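You operate a simulated robot arm through the tools that you are given. There is no shell and no other tool. Be economical: measure what you need, move in short steps, check, and stop when the job is done.

You are at the controls of a simulated robot arm. One attempt, no reset.

JOB
Put the grey milk canister from the counter top over the food cupboard on top of the empty yoghurt pot and the white milk canister on top of the brown door stop.

Only the result counts: the job must be done as asked and must still hold three seconds after the hand-in. Knocking over, shifting, dropping, spilling or breaking anything else fails it.

ROBOT AND FRAMES
A 6-joint arm with a two-finger parallel gripper, fixed in place. Base frame: the origin is at the foot of the arm, x ahead of it, y to its left, z up; the work surface is at about z = 0. Readings come in m, degrees, newtons and seconds.
With the tool pointing down near the work surface it reaches from about 0.14 to 0.58 m from the base axis. Its first joint turns from -66.0 to 66.0 degrees. Payload 2.1 kg.
The tool frame sits at the grasp point between the pads (the TCP): z along the fingers, y along the line on which they close. The tips reach 0.03 m beyond it. The gripper opens to 0.094 m. The fingers are 0.028 m wide and 0.01 m thick; the gripper's body (0.05 by 0.096 m) begins 0.055 m behind the TCP.
Orientation is told as [roll, pitch, yaw] about the base's x, y, z axes, in that order, counted from this pose: with the fingers straight down and closing along the base's y, the tool's x points along the base's -x, its y along +y and its z along -z.

CONTROLS
- The arm moves only by the tool nudge_tool. Its argument "rows" is a list of rows, each a list of 4 numbers: the shift along the tool's x, y, z in m, then the turn about the tool's z in degrees. In form: [[dx, dy, dz, yaw], ...]. A call has 1 to 10 rows; each row is the pose to reach, as a shift and turn from the pose commanded when the call began, along the tool's axes at that moment. "hand" is the opening, from 0 (shut) to 1 (fully open), set as the call begins (left out, the last holds). Rows are played at 5 a second. More than 0.05 m and 8.6 degrees between two rows, or a gripper value outside its range, and nothing of the call is played. A pose out of reach is approached as far as the arm can. The call stops where the force on the tool passes 40 N (or 10 N more than at its start, if that is more) or the arm is blocked; 0.2 s more then pass. The fingers move at their own pace (about 0.072 m/s each) and stop on an object; they squeeze with about 36 N. The grip force told is the motor's: it shows also when the fingers shut on nothing. Time passes only in rows, and 0.2 s behind the last, so rows that repeat a pose let the fingers close. The reply holds the time, the measured pose of the TCP, the force on the tool along the base axes, the opening and the grip force, in the units named above and with some noise.
- Cameras (640 x 400 px; columns grow to the right, rows downward): "scene" is fixed at [0.0383, -0.364, 0.4745]; the picture's right is [0.89, -0.46, 0.00], its down [-0.30, -0.58, -0.75] and it looks along [0.35, 0.67, -0.66] (base axes); focal length 259 px, centre (320, 200). "wrist" rides on the gripper at [-0.037, 0, -0.058] in the tool frame; the picture's right is [0.00, -1.00, 0.00], its down [0.97, 0.00, -0.24] and it looks along [0.24, 0.00, 0.97] (tool axes); focal length 218 px, centre (320, 200). There is no depth. A picture from a camera that has moved, and an enlarged one, comes with that camera's place and axes in the base frame and with its lens.
- grab_frame(camera): a new picture of that camera. No time passes.
- zoom(camera, box): a new picture of the part [left, top, right, bottom] of that camera's present view, enlarged. No time passes.
- finish_job(): hands the job in; it is judged then, once.

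Work in short steps. Places have to be worked out from the pictures, the camera data and where the tool is seen: move nearer, look again, correct. Check each grasp and each placing, and mend what went wrong. You have 90 turns and 46 pictures in all, those below and enlarged ones among them. Open the gripper and draw the arm clear of the work before you hand the job in, unless the task says otherwise; then end with one line.

The tools are called after ">>>" by a JSON object that holds its "fn" and its "kwargs". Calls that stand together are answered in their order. nudge_tool: Moves the arm, as the interface text tells. Its arguments: {"type":"object","properties":{"rows":{"type":"array"},"hand":{"type":"number"}},"required":["rows"]} The other tools are called the same way: grab_frame (camera) takes a picture; zoom (camera, box) takes an enlarged picture of a part of a camera's view; finish_job () hands the job in.

At the start:

```text
clock: 0.0
tool_pos: [0.2686, -0.0411, 0.3003]
tool_rot: [-0.1, 0.0, 0.0]
force: [-0.6, -0.2, -0.5]
opening: 0.0939
finger_force: 0.1
```

scene: 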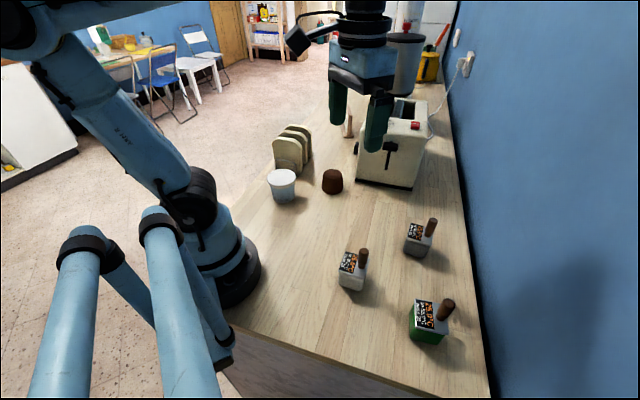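
wrist: 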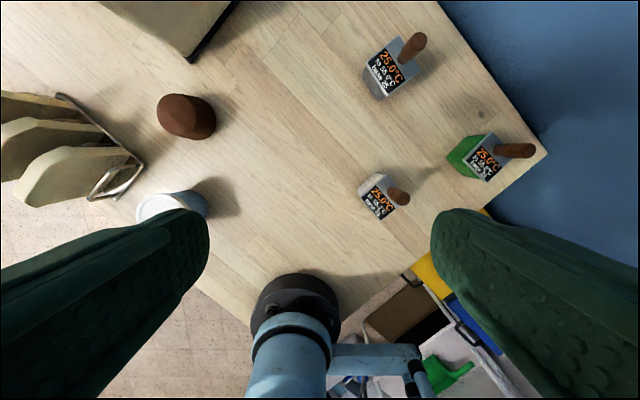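

The scene shows three canisters (one green, two pale), a white pot and a brown door stop. I enlarge to tell grey from white and see the shapes.

>>> {"fn": "zoom", "kwargs": {"camera": "scene", "box": [320, 200, 480, 350]}}

>>> {"fn": "zoom", "kwargs": {"camera": "scene", "box": [250, 110, 410, 210]}}

>>> {"fn": "zoom", "kwargs": {"camera": "wrist", "box": [340, 20, 560, 230]}}

```text
2.67 times, centred on (400, 275) of scene
camera zoom: at [0.0383, -0.364, 0.4745], right [0.89, -0.46, 0.0], down [-0.3, -0.58, -0.75], along [0.35, 0.67, -0.66], focal length 690 px, centre (107, 0)
```

zoom: 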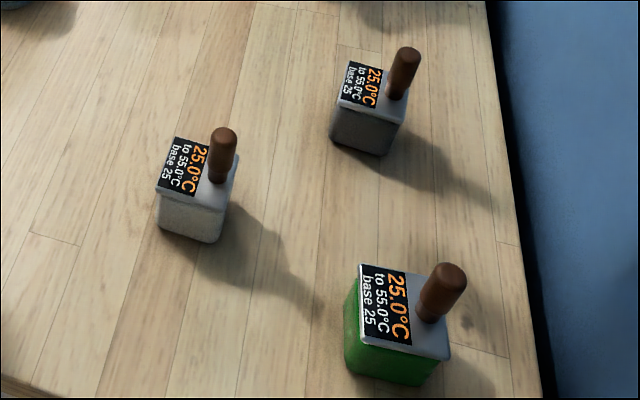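

```text
4.00 times, centred on (330, 160) of scene
camera zoom: at [0.0383, -0.364, 0.4745], right [0.89, -0.46, 0.0], down [-0.3, -0.58, -0.75], along [0.35, 0.67, -0.66], focal length 1036 px, centre (280, 360)
```

zoom: 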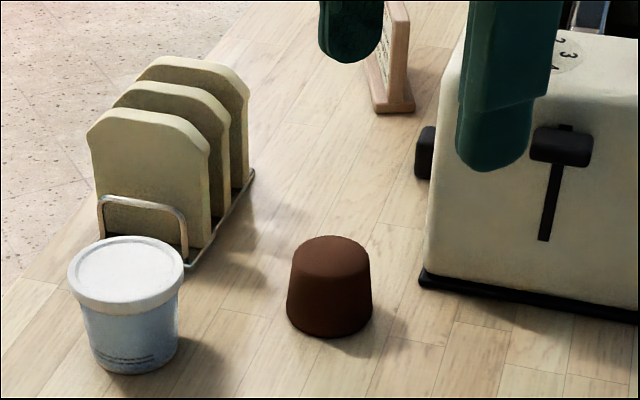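

```text
1.90 times, centred on (450, 125) of wrist
camera zoom: at [0.3062, -0.042, 0.3583], right [0.0, -1.0, 0.0], down [-0.97, 0.0, 0.24], along [-0.24, 0.0, -0.97], focal length 416 px, centre (72, 343)
```

zoom: 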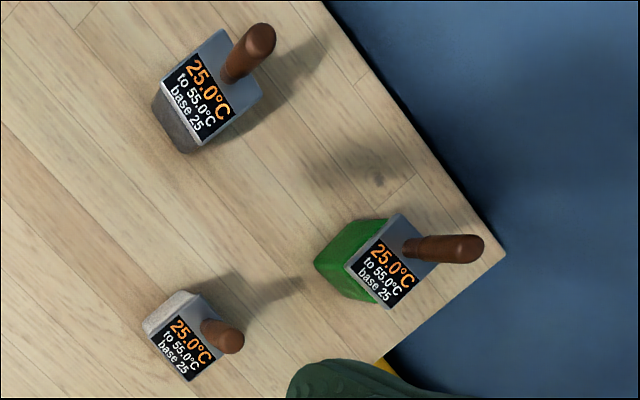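

The far pale canister is grey and the near one is white, at about (0.24, -0.12), with its edges near 45°. I move above the white one for a closer look.

>>> {"fn": "nudge_tool", "kwargs": {"rows": [[0.01, -0.02, 0.02, 0], [0.02, -0.05, 0.05, 0], [0.03, -0.08, 0.08, 0], [0.03, -0.08, 0.1, 0], [0.03, -0.08, 0.1, 0]], "hand": 1}}

>>> {"fn": "grab_frame", "kwargs": {"camera": "wrist"}}

```text
clock: 1.2
tool_pos: [0.2362, -0.1232, 0.2006]
tool_rot: [-0.1, -0.2, 0.0]
force: [0.2, 0.6, 0.1]
opening: 0.0941
finger_force: 0.1
```

```text
40 pictures are left
camera wrist: at [0.2739, -0.124, 0.2581], right [0.0, -1.0, 0.0], down [-0.97, 0.0, 0.24], along [-0.24, 0.0, -0.97], focal length 218 px, centre (320, 200)
```

wrist: 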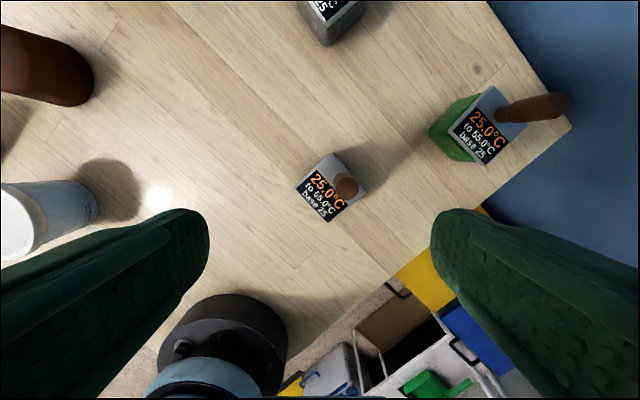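

The white canister is almost under the tool. I enlarge it to get its corners, yaw and handle position.

>>> {"fn": "zoom", "kwargs": {"camera": "wrist", "box": [272, 140, 400, 240]}}

```text
4.00 times, centred on (336, 190) of wrist
camera zoom: at [0.2739, -0.124, 0.2581], right [0.0, -1.0, 0.0], down [-0.97, 0.0, 0.24], along [-0.24, 0.0, -0.97], focal length 873 px, centre (256, 240)
```

zoom: 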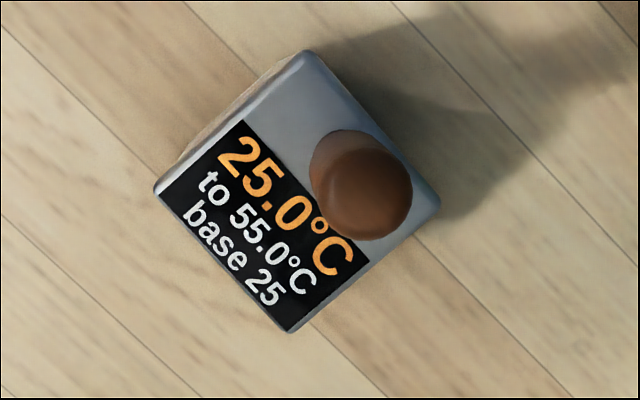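

Its lid is about 5 cm square, centred near (0.232, -0.135), with faces at about 42° and 132°. I turn the tool 48° to close along the 42° axis, go over the centre and come down part way.

>>> {"fn": "nudge_tool", "kwargs": {"rows": [[0.002, -0.004, 0.01, 8], [0.005, -0.011, 0.02, 16], [0.005, -0.011, 0.03, 24], [0.005, -0.011, 0.04, 32], [0.005, -0.011, 0.05, 40], [0.005, -0.011, 0.06, 48], [0.005, -0.011, 0.07, 48], [0.005, -0.011, 0.07, 48]]}}

>>> {"fn": "grab_frame", "kwargs": {"camera": "wrist"}}

```text
clock: 3.0
tool_pos: [0.2346, -0.1322, 0.1295]
tool_rot: [0.0, -0.1, -48.1]
force: [0.8, 0.4, 0.1]
opening: 0.0941
finger_force: 0.0
```

```text
38 pictures are left
camera wrist: at [0.2585, -0.1607, 0.1876], right [-0.74, -0.67, 0.0], down [-0.65, 0.72, 0.24], along [-0.16, 0.18, -0.97], focal length 218 px, centre (320, 200)
```

wrist: 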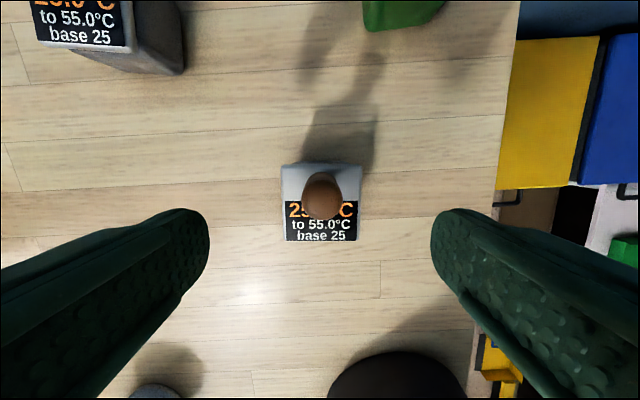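

The tool is aligned and centred to within about 2 mm. I go down to TCP z ≈ 0.045, which keeps the palm clear of the handle, leaving the hand open for now.

>>> {"fn": "nudge_tool", "kwargs": {"rows": [[0.002, 0, 0.02, 0], [0.002, 0, 0.04, 0], [0.002, 0, 0.055, 0], [0.002, 0, 0.07, 0], [0.002, 0, 0.077, 0], [0.002, 0, 0.084, 0], [0.002, 0, 0.084, 0]]}}

>>> {"fn": "grab_frame", "kwargs": {"camera": "wrist"}}

>>> {"fn": "zoom", "kwargs": {"camera": "scene", "box": [280, 190, 440, 300]}}

```text
clock: 4.6
tool_pos: [0.2318, -0.132, 0.0472]
tool_rot: [0.0, 0.0, -48.0]
force: [0.2, -0.1, -0.2]
opening: 0.0939
finger_force: 0.1
```

```text
37 pictures are left
camera wrist: at [0.2565, -0.1587, 0.1054], right [-0.74, -0.67, 0.0], down [-0.65, 0.72, 0.24], along [-0.16, 0.18, -0.97], focal length 218 px, centre (320, 200)
```

wrist: 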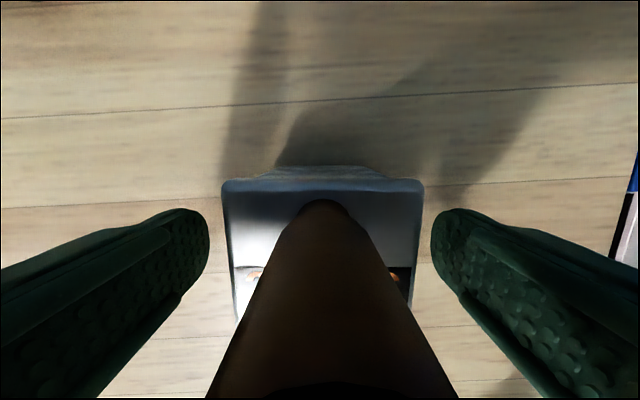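

```text
3.64 times, centred on (360, 245) of scene
camera zoom: at [0.0383, -0.364, 0.4745], right [0.89, -0.46, 0.0], down [-0.3, -0.58, -0.75], along [0.35, 0.67, -0.66], focal length 942 px, centre (174, 36)
```

zoom: 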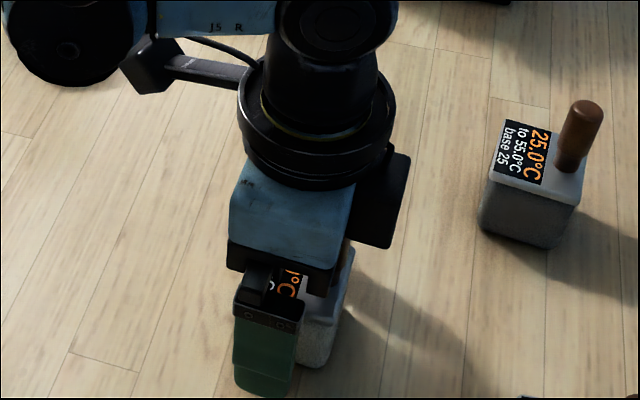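

The fingers straddle the body, and its lid is at about z 0.05. I close the hand here.

>>> {"fn": "nudge_tool", "kwargs": {"rows": [[0, 0, 0, 0], [0, 0, 0, 0], [0, 0, 0, 0], [0, 0, 0, 0], [0, 0, 0, 0]], "hand": 0}}

```text
clock: 5.8
tool_pos: [0.2317, -0.1314, 0.0486]
tool_rot: [-0.1, -0.1, -48.0]
force: [0.1, 0.3, 0.3]
opening: 0.0543
finger_force: 35.7
```

The hand is gripping at 54 mm. I lift 10 cm and look.

>>> {"fn": "nudge_tool", "kwargs": {"rows": [[0, 0, -0.01, 0], [0, 0, -0.03, 0], [0, 0, -0.05, 0], [0, 0, -0.075, 0], [0, 0, -0.1, 0], [0, 0, -0.1, 0]]}}

>>> {"fn": "grab_frame", "kwargs": {"camera": "scene"}}

```text
clock: 7.2
tool_pos: [0.2304, -0.1293, 0.1495]
tool_rot: [0.1, -0.1, -47.9]
force: [-0.1, 0.0, -3.0]
opening: 0.0546
finger_force: 36.1
```

```text
35 pictures are left
```

scene: 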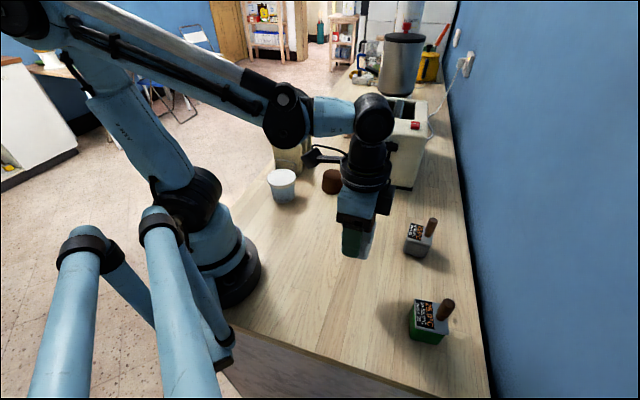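

It is held securely, with a weight of about 3 N. I carry it at z ≈ 0.20 to about (0.235, 0.08), where the wrist camera should see the door stop beside the load.

>>> {"fn": "nudge_tool", "kwargs": {"rows": [[0.01, 0.01, -0.03, 0], [0.03, 0.028, -0.05, 0], [0.052, 0.05, -0.05, 0], [0.078, 0.074, -0.05, 0], [0.104, 0.098, -0.05, 0], [0.13, 0.122, -0.05, 0], [0.145, 0.136, -0.05, 0], [0.152, 0.1436, -0.05, 0], [0.152, 0.1436, -0.05, 0]]}}

>>> {"fn": "grab_frame", "kwargs": {"camera": "wrist"}}

```text
clock: 9.2
tool_pos: [0.2376, 0.0762, 0.1956]
tool_rot: [0.0, 0.0, -47.9]
force: [0.5, -0.6, -3.1]
opening: 0.0542
finger_force: 36.3
```

```text
34 pictures are left
camera wrist: at [0.2623, 0.049, 0.2536], right [-0.74, -0.67, 0.0], down [-0.65, 0.72, 0.24], along [-0.16, 0.18, -0.97], focal length 218 px, centre (320, 200)
```

wrist: 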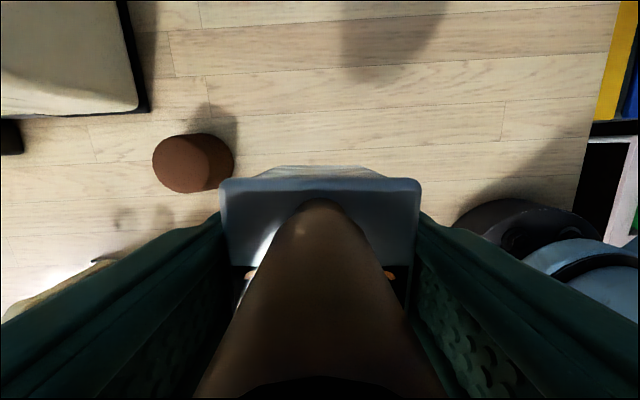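

The door stop is visible at the upper left. I enlarge it to fix its top centre.

>>> {"fn": "zoom", "kwargs": {"camera": "wrist", "box": [130, 110, 258, 210]}}

>>> {"fn": "zoom", "kwargs": {"camera": "scene", "box": [250, 130, 378, 210]}}

```text
4.00 times, centred on (194, 160) of wrist
camera zoom: at [0.2623, 0.049, 0.2536], right [-0.74, -0.67, 0.0], down [-0.65, 0.72, 0.24], along [-0.16, 0.18, -0.97], focal length 873 px, centre (824, 360)
```

zoom: 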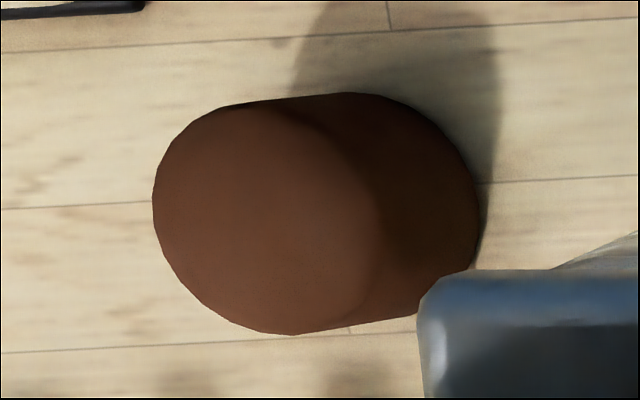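

```text
5.00 times, centred on (314, 170) of scene
camera zoom: at [0.0383, -0.364, 0.4745], right [0.89, -0.46, 0.0], down [-0.3, -0.58, -0.75], along [0.35, 0.67, -0.66], focal length 1295 px, centre (350, 350)
```

zoom: 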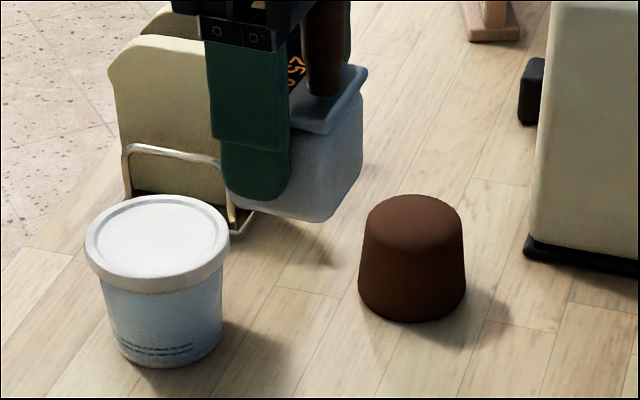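

The top centre of the stop is at about (0.348, 0.150), about 0.045 high and 55 mm wide. I bring the canister over it at TCP z 0.15, turning 24° more so the camera side stays away from the toaster.

>>> {"fn": "nudge_tool", "kwargs": {"rows": [[-0.002, 0.015, 0, 4], [-0.006, 0.04, 0, 10], [-0.01, 0.066, 0, 16], [-0.013, 0.092, 0, 22], [-0.016, 0.118, 0, 24], [-0.018, 0.1314, 0.015, 24], [-0.018, 0.1314, 0.03, 24], [-0.018, 0.1314, 0.045, 24], [-0.018, 0.1314, 0.045, 24]]}}

>>> {"fn": "grab_frame", "kwargs": {"camera": "wrist"}}

>>> {"fn": "zoom", "kwargs": {"camera": "scene", "box": [270, 70, 430, 210]}}

```text
clock: 11.2
tool_pos: [0.3491, 0.1498, 0.1524]
tool_rot: [0.0, -0.1, -72.0]
force: [0.1, 0.3, -2.6]
opening: 0.0543
finger_force: 35.8
```

```text
31 pictures are left
camera wrist: at [0.36, 0.1152, 0.2088], right [-0.95, -0.31, 0.0], down [-0.3, 0.92, 0.24], along [-0.07, 0.23, -0.97], focal length 218 px, centre (320, 200)
```

wrist: 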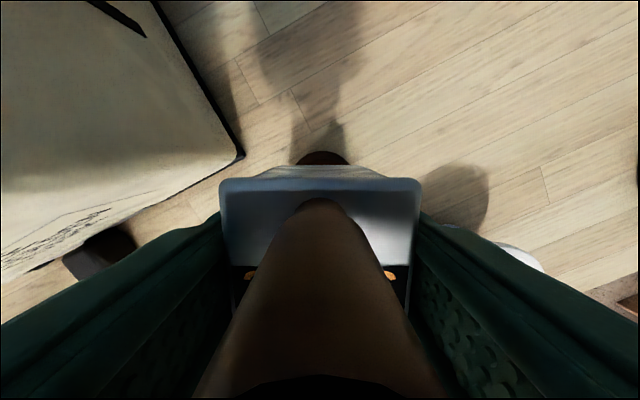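

```text
2.86 times, centred on (350, 140) of scene
camera zoom: at [0.0383, -0.364, 0.4745], right [0.89, -0.46, 0.0], down [-0.3, -0.58, -0.75], along [0.35, 0.67, -0.66], focal length 740 px, centre (234, 371)
```

zoom: 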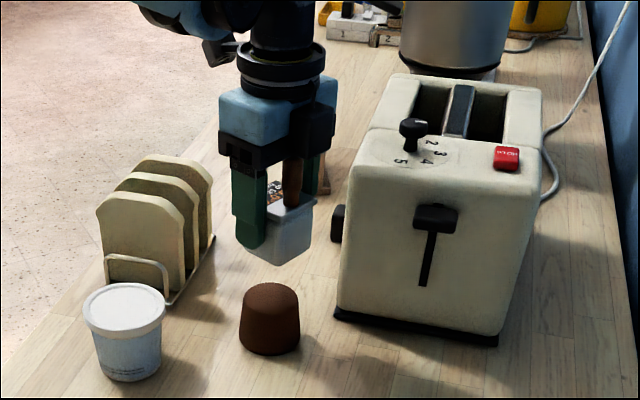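

The stop's far rim shows centred just under the canister, and the scene view shows a clear margin to the toaster. I go down to just above contact.

>>> {"fn": "nudge_tool", "kwargs": {"rows": [[0, 0, 0.015, 0], [0, 0, 0.03, 0], [0, 0, 0.042, 0], [0, 0, 0.05, 0], [0, 0, 0.053, 0], [0, 0, 0.053, 0]]}}

>>> {"fn": "zoom", "kwargs": {"camera": "scene", "box": [290, 110, 386, 210]}}

```text
clock: 12.3
tool_pos: [0.349, 0.1492, 0.1019]
tool_rot: [-0.1, -0.2, -72.0]
force: [-1.0, 0.3, 12.1]
opening: 0.0541
finger_force: 36.1
stopped in row 5: the force on the tool passed its limit (the readings are from after the stop); the commanded pose is now the measured one
```

```text
4.00 times, centred on (338, 160) of scene
camera zoom: at [0.0382, -0.364, 0.4745], right [0.89, -0.46, 0.0], down [-0.3, -0.58, -0.75], along [0.35, 0.67, -0.66], focal length 1036 px, centre (248, 360)
```

zoom: 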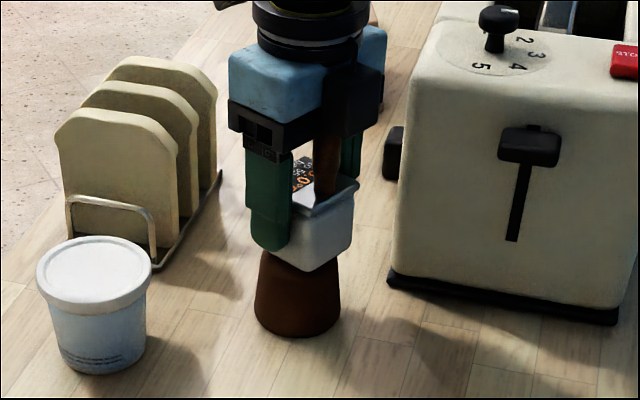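

It is in contact at TCP z 0.102, so the stop is about 53 mm high, and the canister sits centred on it. I ease off slightly and open the hand.

>>> {"fn": "nudge_tool", "kwargs": {"rows": [[0, 0, -0.001, 0], [0, 0, -0.001, 0]]}}

>>> {"fn": "nudge_tool", "kwargs": {"rows": [[0, 0, 0, 0], [0, 0, 0, 0], [0, 0, 0, 0]], "hand": 0.8}}

>>> {"fn": "zoom", "kwargs": {"camera": "scene", "box": [290, 110, 386, 210]}}

```text
clock: 12.9
tool_pos: [0.3494, 0.1497, 0.1032]
tool_rot: [0.1, -0.1, -72.0]
force: [1.3, 1.5, 0.9]
opening: 0.0543
finger_force: 35.9
```

```text
clock: 13.7
tool_pos: [0.3484, 0.1514, 0.1023]
tool_rot: [-0.1, -0.3, -72.0]
force: [-0.1, -0.5, 4.7]
opening: 0.0752
finger_force: 0.0
```

```text
4.00 times, centred on (338, 160) of scene
camera zoom: at [0.0382, -0.364, 0.4745], right [0.89, -0.46, 0.0], down [-0.3, -0.58, -0.75], along [0.35, 0.67, -0.66], focal length 1036 px, centre (248, 360)
```

zoom: 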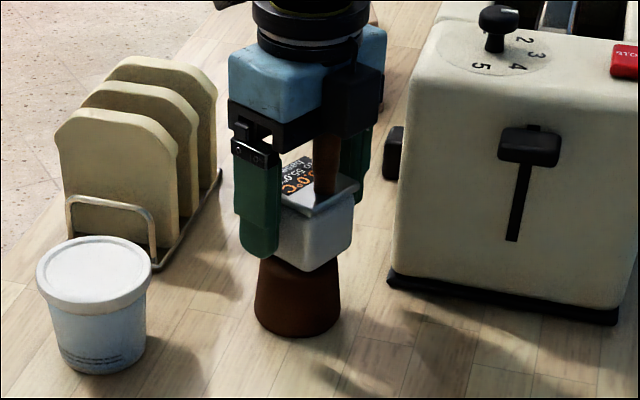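

It is released; the canister stands on the stop. I rise straight up out of it slowly.

>>> {"fn": "nudge_tool", "kwargs": {"rows": [[0, 0, -0.005, 0], [0, 0, -0.015, 0], [0, 0, -0.03, 0], [0, 0, -0.05, 0], [0, 0, -0.08, 0], [0, 0, -0.11, 0], [0, 0, -0.11, 0]]}}

>>> {"fn": "zoom", "kwargs": {"camera": "scene", "box": [290, 110, 386, 210]}}

>>> {"fn": "grab_frame", "kwargs": {"camera": "wrist"}}

```text
clock: 15.3
tool_pos: [0.3496, 0.1515, 0.2113]
tool_rot: [0.0, -0.2, -71.9]
force: [-0.3, 0.3, 0.6]
opening: 0.0751
finger_force: 0.1
```

```text
4.00 times, centred on (338, 160) of scene
camera zoom: at [0.0383, -0.364, 0.4745], right [0.89, -0.46, 0.0], down [-0.3, -0.58, -0.75], along [0.35, 0.67, -0.66], focal length 1036 px, centre (248, 360)
```

zoom: 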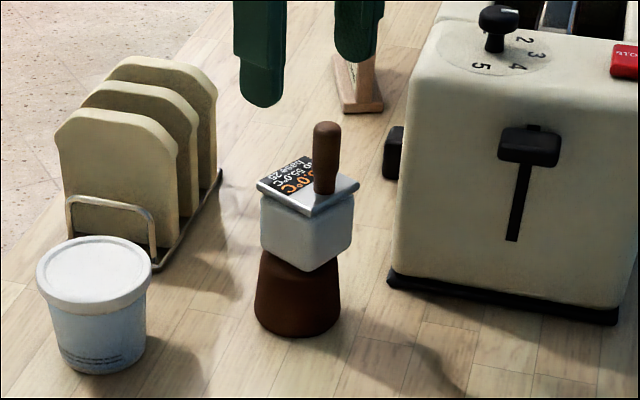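

```text
26 pictures are left
camera wrist: at [0.3618, 0.1161, 0.2685], right [-0.95, -0.31, 0.0], down [-0.3, 0.92, 0.24], along [-0.07, 0.23, -0.97], focal length 218 px, centre (320, 200)
```

wrist: 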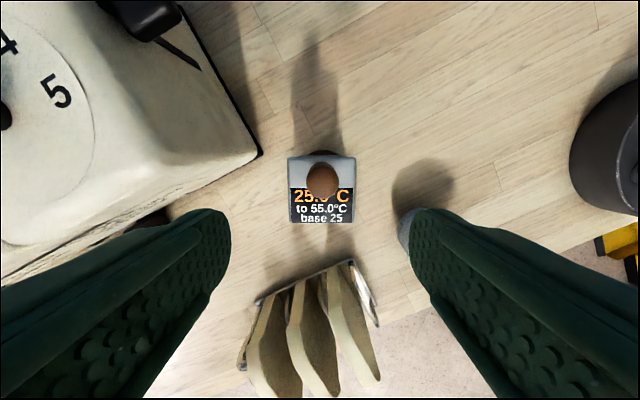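

The white canister stands stably on the stop. Next I go over to the grey canister near (0.405, -0.13), turning back 24°.

>>> {"fn": "nudge_tool", "kwargs": {"rows": [[0, 0, -0.04, 0], [-0.03, -0.005, -0.04, 0], [-0.075, -0.014, -0.04, -4], [-0.12, -0.022, -0.04, -10], [-0.165, -0.031, -0.04, -16], [-0.21, -0.039, -0.04, -22], [-0.25, -0.047, -0.03, -24], [-0.2676, -0.05, 0, -24], [-0.2676, -0.05, 0.01, -24], [-0.2676, -0.05, 0.01, -24]], "hand": 1}}

>>> {"fn": "grab_frame", "kwargs": {"camera": "wrist"}}

```text
clock: 17.5
tool_pos: [0.3852, -0.1223, 0.2038]
tool_rot: [-0.1, -0.1, -48.0]
force: [0.1, 0.0, 0.0]
opening: 0.0939
finger_force: 0.0
```

```text
25 pictures are left
camera wrist: at [0.4103, -0.1484, 0.2618], right [-0.74, -0.67, 0.0], down [-0.65, 0.72, 0.24], along [-0.16, 0.18, -0.97], focal length 218 px, centre (320, 200)
```

wrist: 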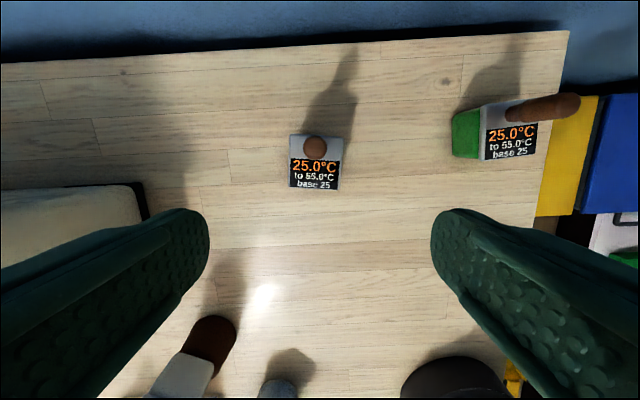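

>>> {"fn": "zoom", "kwargs": {"camera": "wrist", "box": [256, 115, 384, 215]}}

```text
4.00 times, centred on (320, 165) of wrist
camera zoom: at [0.4103, -0.1484, 0.2618], right [-0.74, -0.67, 0.0], down [-0.65, 0.72, 0.24], along [-0.16, 0.18, -0.97], focal length 873 px, centre (320, 340)
```

zoom: 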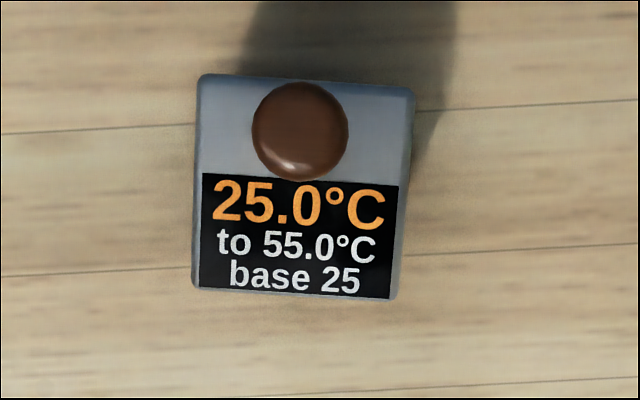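

The grey canister is offset (-0.022, +0.005) in the tool frame and rotated about 3.5°. I correct for that and go down to z ≈ 0.13.

>>> {"fn": "nudge_tool", "kwargs": {"rows": [[-0.011, 0.0025, 0.01, 2], [-0.022, 0.0046, 0.03, 3.5], [-0.022, 0.0046, 0.05, 3.5], [-0.022, 0.0046, 0.07, 3.5], [-0.022, 0.0046, 0.074, 3.5], [-0.022, 0.0046, 0.074, 3.5]]}}

>>> {"fn": "grab_frame", "kwargs": {"camera": "wrist"}}

```text
clock: 18.9
tool_pos: [0.4012, -0.1342, 0.1291]
tool_rot: [0.0, -0.2, -51.5]
force: [-0.3, 0.5, -0.4]
opening: 0.0943
finger_force: 0.0
```

```text
23 pictures are left
camera wrist: at [0.4249, -0.1624, 0.1867], right [-0.78, -0.62, 0.0], down [-0.6, 0.76, 0.24], along [-0.15, 0.19, -0.97], focal length 218 px, centre (320, 200)
```

wrist: 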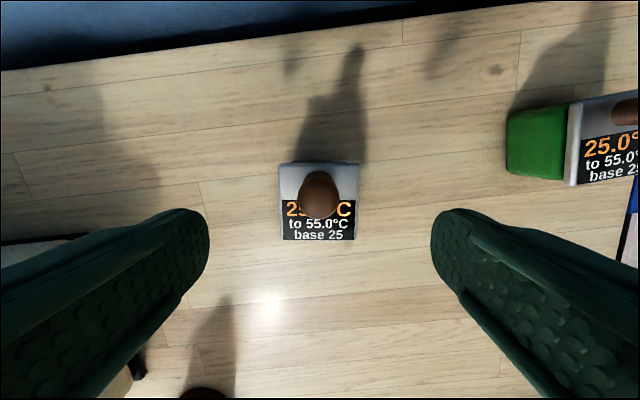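

It is aligned and centred. I go down 82 mm, as for the white one, and close the hand.

>>> {"fn": "nudge_tool", "kwargs": {"rows": [[0, 0, 0.02, 0], [0, 0, 0.04, 0], [0, 0, 0.055, 0], [0, 0, 0.07, 0], [0, 0, 0.077, 0], [0, 0, 0.082, 0], [0, 0, 0.082, 0]]}}

>>> {"fn": "nudge_tool", "kwargs": {"rows": [[0, 0, 0, 0], [0, 0, 0, 0], [0, 0, 0, 0], [0, 0, 0, 0], [0, 0, 0, 0]], "hand": 0}}

```text
clock: 20.5
tool_pos: [0.4035, -0.1319, 0.0474]
tool_rot: [-0.1, -0.1, -51.5]
force: [0.3, -0.4, -0.6]
opening: 0.0941
finger_force: 0.0
```

```text
clock: 21.7
tool_pos: [0.4039, -0.1315, 0.048]
tool_rot: [-0.1, -0.1, -51.5]
force: [0.3, -0.1, -0.2]
opening: 0.0542
finger_force: 36.2
```

The grip holds at 54 mm. I lift straight up 15 cm and check the load.

>>> {"fn": "nudge_tool", "kwargs": {"rows": [[0, 0, -0.01, 0], [0, 0, -0.03, 0], [0, 0, -0.06, 0], [0, 0, -0.1, 0], [0, 0, -0.13, 0], [0, 0, -0.15, 0], [0, 0, -0.15, 0]]}}

>>> {"fn": "nudge_tool", "kwargs": {"rows": [[0.02, -0.003, 0, -4], [0.055, -0.008, 0, -11], [0.095, -0.014, 0, -19], [0.135, -0.02, 0, -27], [0.175, -0.026, 0, -35], [0.215, -0.032, 0, -43], [0.25, -0.037, 0, -49], [0.27, -0.0396, 0, -51.5], [0.27, -0.0396, 0, -51.5]]}}

>>> {"fn": "grab_frame", "kwargs": {"camera": "wrist"}}

```text
clock: 23.3
tool_pos: [0.4022, -0.1339, 0.1979]
tool_rot: [-0.1, 0.0, -51.5]
force: [-0.3, -0.1, -3.9]
opening: 0.0542
finger_force: 35.9
```

```text
clock: 25.3
tool_pos: [0.2001, 0.0568, 0.1986]
tool_rot: [-0.2, 0.0, 0.0]
force: [-0.1, 0.1, -3.0]
opening: 0.0542
finger_force: 36.4
```

```text
22 pictures are left
camera wrist: at [0.2383, 0.056, 0.2562], right [0.0, -1.0, 0.0], down [-0.97, 0.0, 0.24], along [-0.24, 0.0, -0.97], focal length 218 px, centre (320, 200)
```

wrist: 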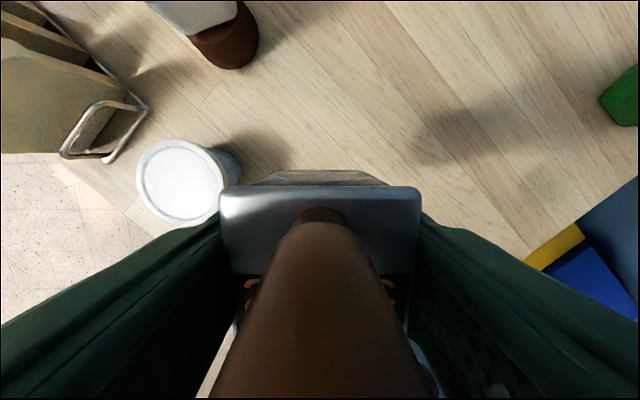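

>>> {"fn": "zoom", "kwargs": {"camera": "wrist", "box": [120, 130, 248, 230]}}

>>> {"fn": "zoom", "kwargs": {"camera": "scene", "box": [240, 130, 368, 210]}}

```text
4.00 times, centred on (184, 180) of wrist
camera zoom: at [0.2383, 0.056, 0.2562], right [0.0, -1.0, 0.0], down [-0.97, 0.0, 0.24], along [-0.24, 0.0, -0.97], focal length 873 px, centre (864, 280)
```

zoom: 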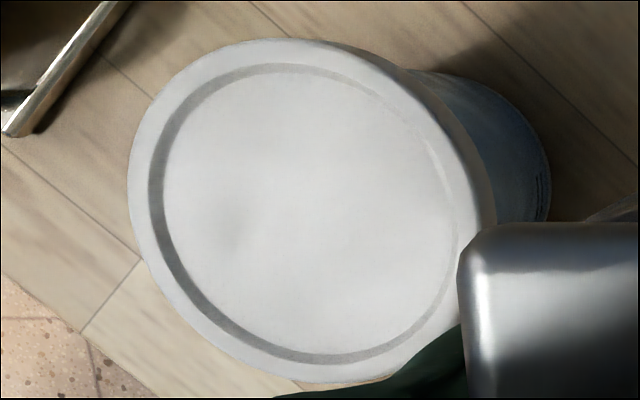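

```text
5.00 times, centred on (304, 170) of scene
camera zoom: at [0.0383, -0.364, 0.4745], right [0.89, -0.46, 0.0], down [-0.3, -0.58, -0.75], along [0.35, 0.67, -0.66], focal length 1295 px, centre (400, 350)
```

zoom: 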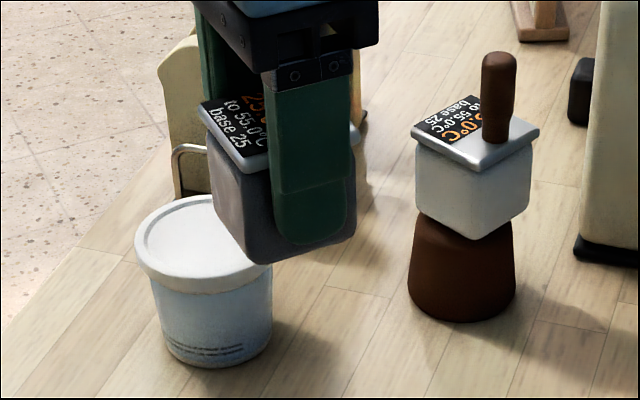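

The pot's lid is centred at about (0.207, 0.176), about 79 mm across and near z 0.07. I carry the canister over it and go down to TCP z ≈ 0.15.

>>> {"fn": "nudge_tool", "kwargs": {"rows": [[-0.001, 0.02, 0, 0], [-0.003, 0.055, 0, 0], [-0.005, 0.09, 0, 0], [-0.006, 0.112, 0, 0], [-0.006, 0.119, 0, 0], [-0.006, 0.119, 0.02, 0], [-0.006, 0.119, 0.04, 0], [-0.006, 0.119, 0.05, 0], [-0.006, 0.119, 0.05, 0]]}}

>>> {"fn": "grab_frame", "kwargs": {"camera": "wrist"}}

>>> {"fn": "zoom", "kwargs": {"camera": "scene", "box": [230, 110, 358, 210]}}

```text
clock: 27.3
tool_pos: [0.2085, 0.1741, 0.147]
tool_rot: [-0.1, 0.0, 0.0]
force: [-0.2, 0.1, -2.4]
opening: 0.0542
finger_force: 35.9
```

```text
19 pictures are left
camera wrist: at [0.2464, 0.174, 0.2043], right [0.0, -1.0, 0.0], down [-0.97, 0.0, 0.24], along [-0.24, 0.0, -0.97], focal length 218 px, centre (320, 200)
```

wrist: 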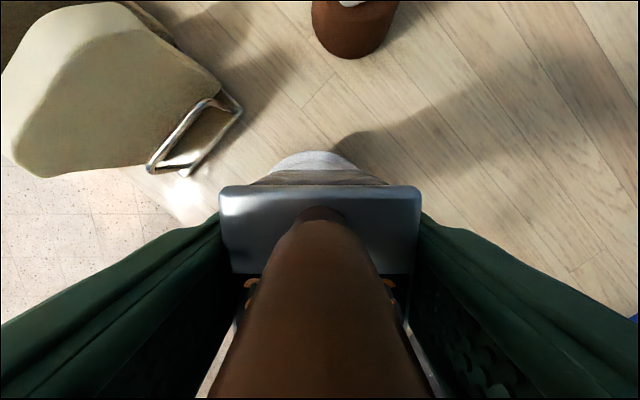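

```text
4.00 times, centred on (294, 160) of scene
camera zoom: at [0.0383, -0.364, 0.4745], right [0.89, -0.46, 0.0], down [-0.3, -0.58, -0.75], along [0.35, 0.67, -0.66], focal length 1036 px, centre (424, 360)
```

zoom: 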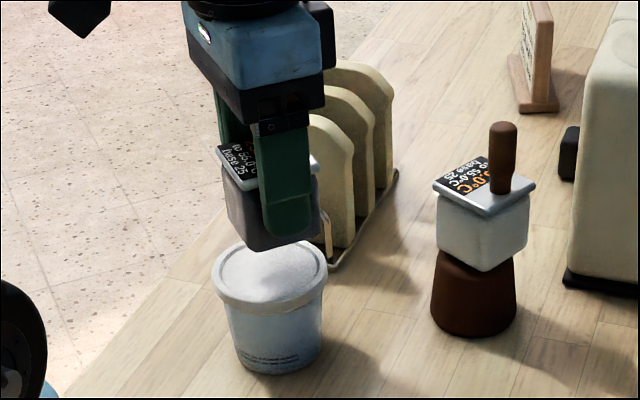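

The lid's far rim peeks out. I enlarge it to check the centring before lowering.

>>> {"fn": "zoom", "kwargs": {"camera": "wrist", "box": [248, 130, 376, 210]}}

```text
5.00 times, centred on (312, 170) of wrist
camera zoom: at [0.2464, 0.174, 0.2043], right [0.0, -1.0, 0.0], down [-0.97, 0.0, 0.24], along [-0.24, 0.0, -0.97], focal length 1091 px, centre (360, 350)
```

zoom: 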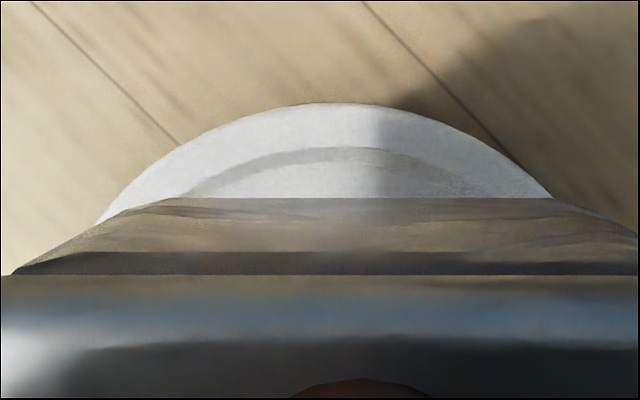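

The lid centre is about 3 mm off in both tool x and y. I correct that and lower in fine steps towards contact.

>>> {"fn": "nudge_tool", "kwargs": {"rows": [[0.003, 0.003, 0, 0], [0.003, 0.003, 0.01, 0], [0.003, 0.003, 0.016, 0], [0.003, 0.003, 0.02, 0], [0.003, 0.003, 0.022, 0], [0.003, 0.003, 0.023, 0], [0.003, 0.003, 0.024, 0]]}}

>>> {"fn": "zoom", "kwargs": {"camera": "scene", "box": [240, 130, 336, 210]}}

```text
clock: 28.9
tool_pos: [0.2058, 0.1751, 0.1228]
tool_rot: [-0.2, 0.0, 0.1]
force: [-0.1, -0.1, -2.9]
opening: 0.0544
finger_force: 35.9
```

```text
5.00 times, centred on (288, 170) of scene
camera zoom: at [0.0383, -0.364, 0.4745], right [0.89, -0.46, 0.0], down [-0.3, -0.58, -0.75], along [0.35, 0.67, -0.66], focal length 1295 px, centre (480, 350)
```

zoom: 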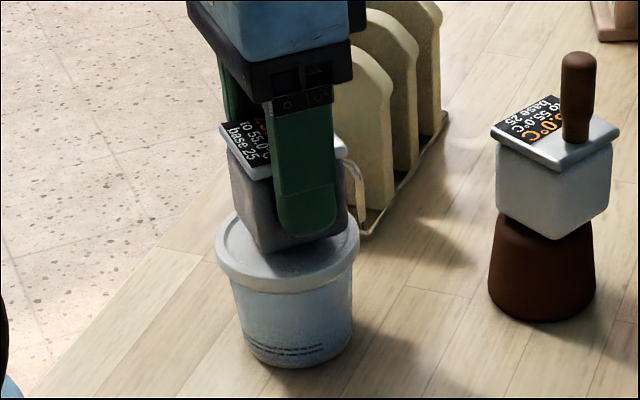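

Almost there, with no contact force yet. I keep lowering 1 mm per row.

>>> {"fn": "nudge_tool", "kwargs": {"rows": [[0, 0, 0.001, 0], [0, 0, 0.002, 0], [0, 0, 0.002, 0]]}}

>>> {"fn": "nudge_tool", "kwargs": {"rows": [[0, 0, 0.001, 0], [0, 0, 0.002, 0], [0, 0, 0.002, 0]]}}

```text
clock: 29.7
tool_pos: [0.2075, 0.1755, 0.1201]
tool_rot: [-0.2, 0.0, 0.1]
force: [0.1, -0.7, -1.9]
opening: 0.0543
finger_force: 35.8
```

```text
clock: 30.5
tool_pos: [0.2067, 0.1763, 0.1181]
tool_rot: [-0.2, 0.0, 0.0]
force: [-0.3, 0.6, 0.6]
opening: 0.0541
finger_force: 36.0
```

The force has gone from about -3 N to +0.6 N, so contact is beginning. I lower one more millimetre and check.

>>> {"fn": "nudge_tool", "kwargs": {"rows": [[0, 0, 0.001, 0], [0, 0, 0.001, 0], [0, 0, 0.001, 0]]}}

>>> {"fn": "zoom", "kwargs": {"camera": "scene", "box": [240, 130, 336, 210]}}

```text
clock: 31.3
tool_pos: [0.2058, 0.1757, 0.1181]
tool_rot: [-0.1, 0.0, 0.0]
force: [0.1, 0.7, 29.4]
opening: 0.0542
finger_force: 36.2
```

```text
5.00 times, centred on (288, 170) of scene
camera zoom: at [0.0382, -0.3641, 0.4745], right [0.89, -0.46, 0.0], down [-0.3, -0.58, -0.75], along [0.35, 0.67, -0.66], focal length 1295 px, centre (480, 350)
```

zoom: 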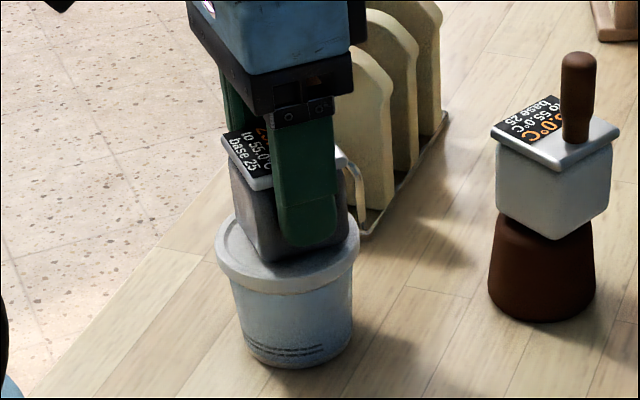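

The canister is firmly seated (29 N). I back off 1 mm and then open the hand partly.

>>> {"fn": "nudge_tool", "kwargs": {"rows": [[0, 0, -0.001, 0], [0, 0, -0.001, 0]]}}

>>> {"fn": "nudge_tool", "kwargs": {"rows": [[0, 0, 0, 0], [0, 0, 0, 0], [0, 0, 0, 0]], "hand": 0.8}}

>>> {"fn": "nudge_tool", "kwargs": {"rows": [[0, 0, -0.005, 0], [0, 0, -0.015, 0], [0, 0, -0.03, 0], [0, 0, -0.05, 0], [0, 0, -0.08, 0], [0, 0, -0.11, 0], [0, 0, -0.13, 0], [0, 0, -0.13, 0]]}}

>>> {"fn": "grab_frame", "kwargs": {"camera": "scene"}}

>>> {"fn": "grab_frame", "kwargs": {"camera": "wrist"}}

```text
clock: 31.9
tool_pos: [0.2064, 0.1769, 0.1176]
tool_rot: [-0.3, 0.0, 0.0]
force: [1.5, -1.2, 20.1]
opening: 0.0543
finger_force: 36.0
```

```text
clock: 32.7
tool_pos: [0.2068, 0.1768, 0.1167]
tool_rot: [-0.2, 0.0, 0.0]
force: [0.3, -0.2, 1.6]
opening: 0.0753
finger_force: 0.0
```

```text
clock: 34.5
tool_pos: [0.2063, 0.1749, 0.2485]
tool_rot: [-0.2, 0.0, 0.0]
force: [-0.5, -0.5, 0.4]
opening: 0.0751
finger_force: 0.1
```

```text
14 pictures are left
```

scene: 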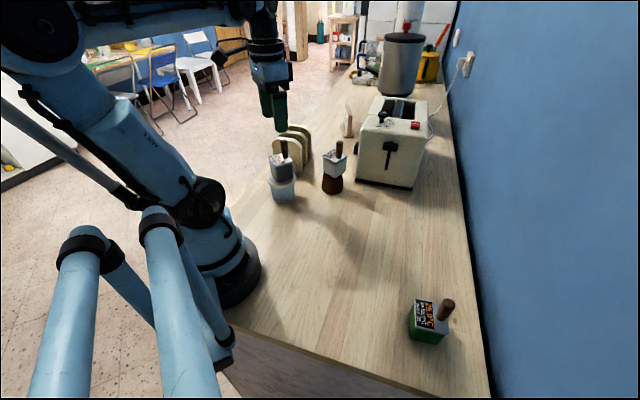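

```text
13 pictures are left
camera wrist: at [0.2423, 0.1761, 0.3047], right [0.0, -1.0, 0.0], down [-0.97, 0.0, 0.24], along [-0.24, 0.0, -0.97], focal length 218 px, centre (320, 200)
```

wrist: 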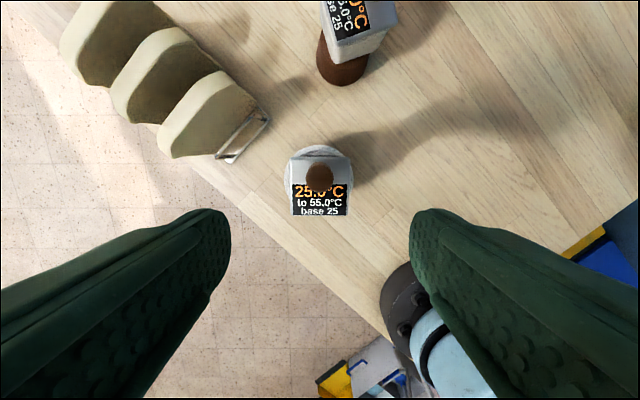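

Both canisters stand where they belong and nothing else has moved. I draw the arm off to the side, away from the stacks, open the hand and take a last look.

>>> {"fn": "nudge_tool", "kwargs": {"rows": [[-0.01, -0.03, -0.01, 0], [-0.02, -0.07, -0.02, 0], [-0.03, -0.11, -0.03, 0], [-0.04, -0.15, -0.03, 0], [-0.05, -0.18, -0.03, 0], [-0.05, -0.19, -0.03, 0], [-0.05, -0.19, -0.03, 0]], "hand": 1}}

>>> {"fn": "zoom", "kwargs": {"camera": "scene", "box": [240, 110, 400, 210]}}

```text
clock: 36.1
tool_pos: [0.2574, -0.0142, 0.2796]
tool_rot: [-0.2, 0.0, 0.0]
force: [0.2, 0.1, 0.0]
opening: 0.094
finger_force: 0.0
```

```text
4.00 times, centred on (320, 160) of scene
camera zoom: at [0.0383, -0.364, 0.4745], right [0.89, -0.46, 0.0], down [-0.3, -0.58, -0.75], along [0.35, 0.67, -0.66], focal length 1036 px, centre (320, 360)
```

zoom: 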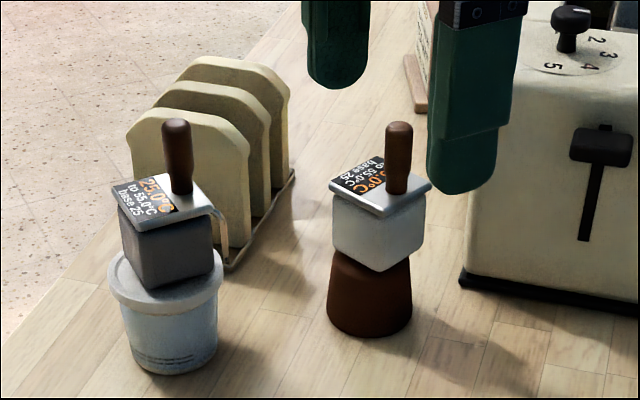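

Both stacks are upright and steady, and the arm is clear, so I hand the job in.

>>> {"fn": "finish_job", "kwargs": {}}

```text
The job is handed in.
```

The grey milk canister is on the yoghurt pot and the white one is on the brown door stop; both were upright with the arm clear when I handed the job in.
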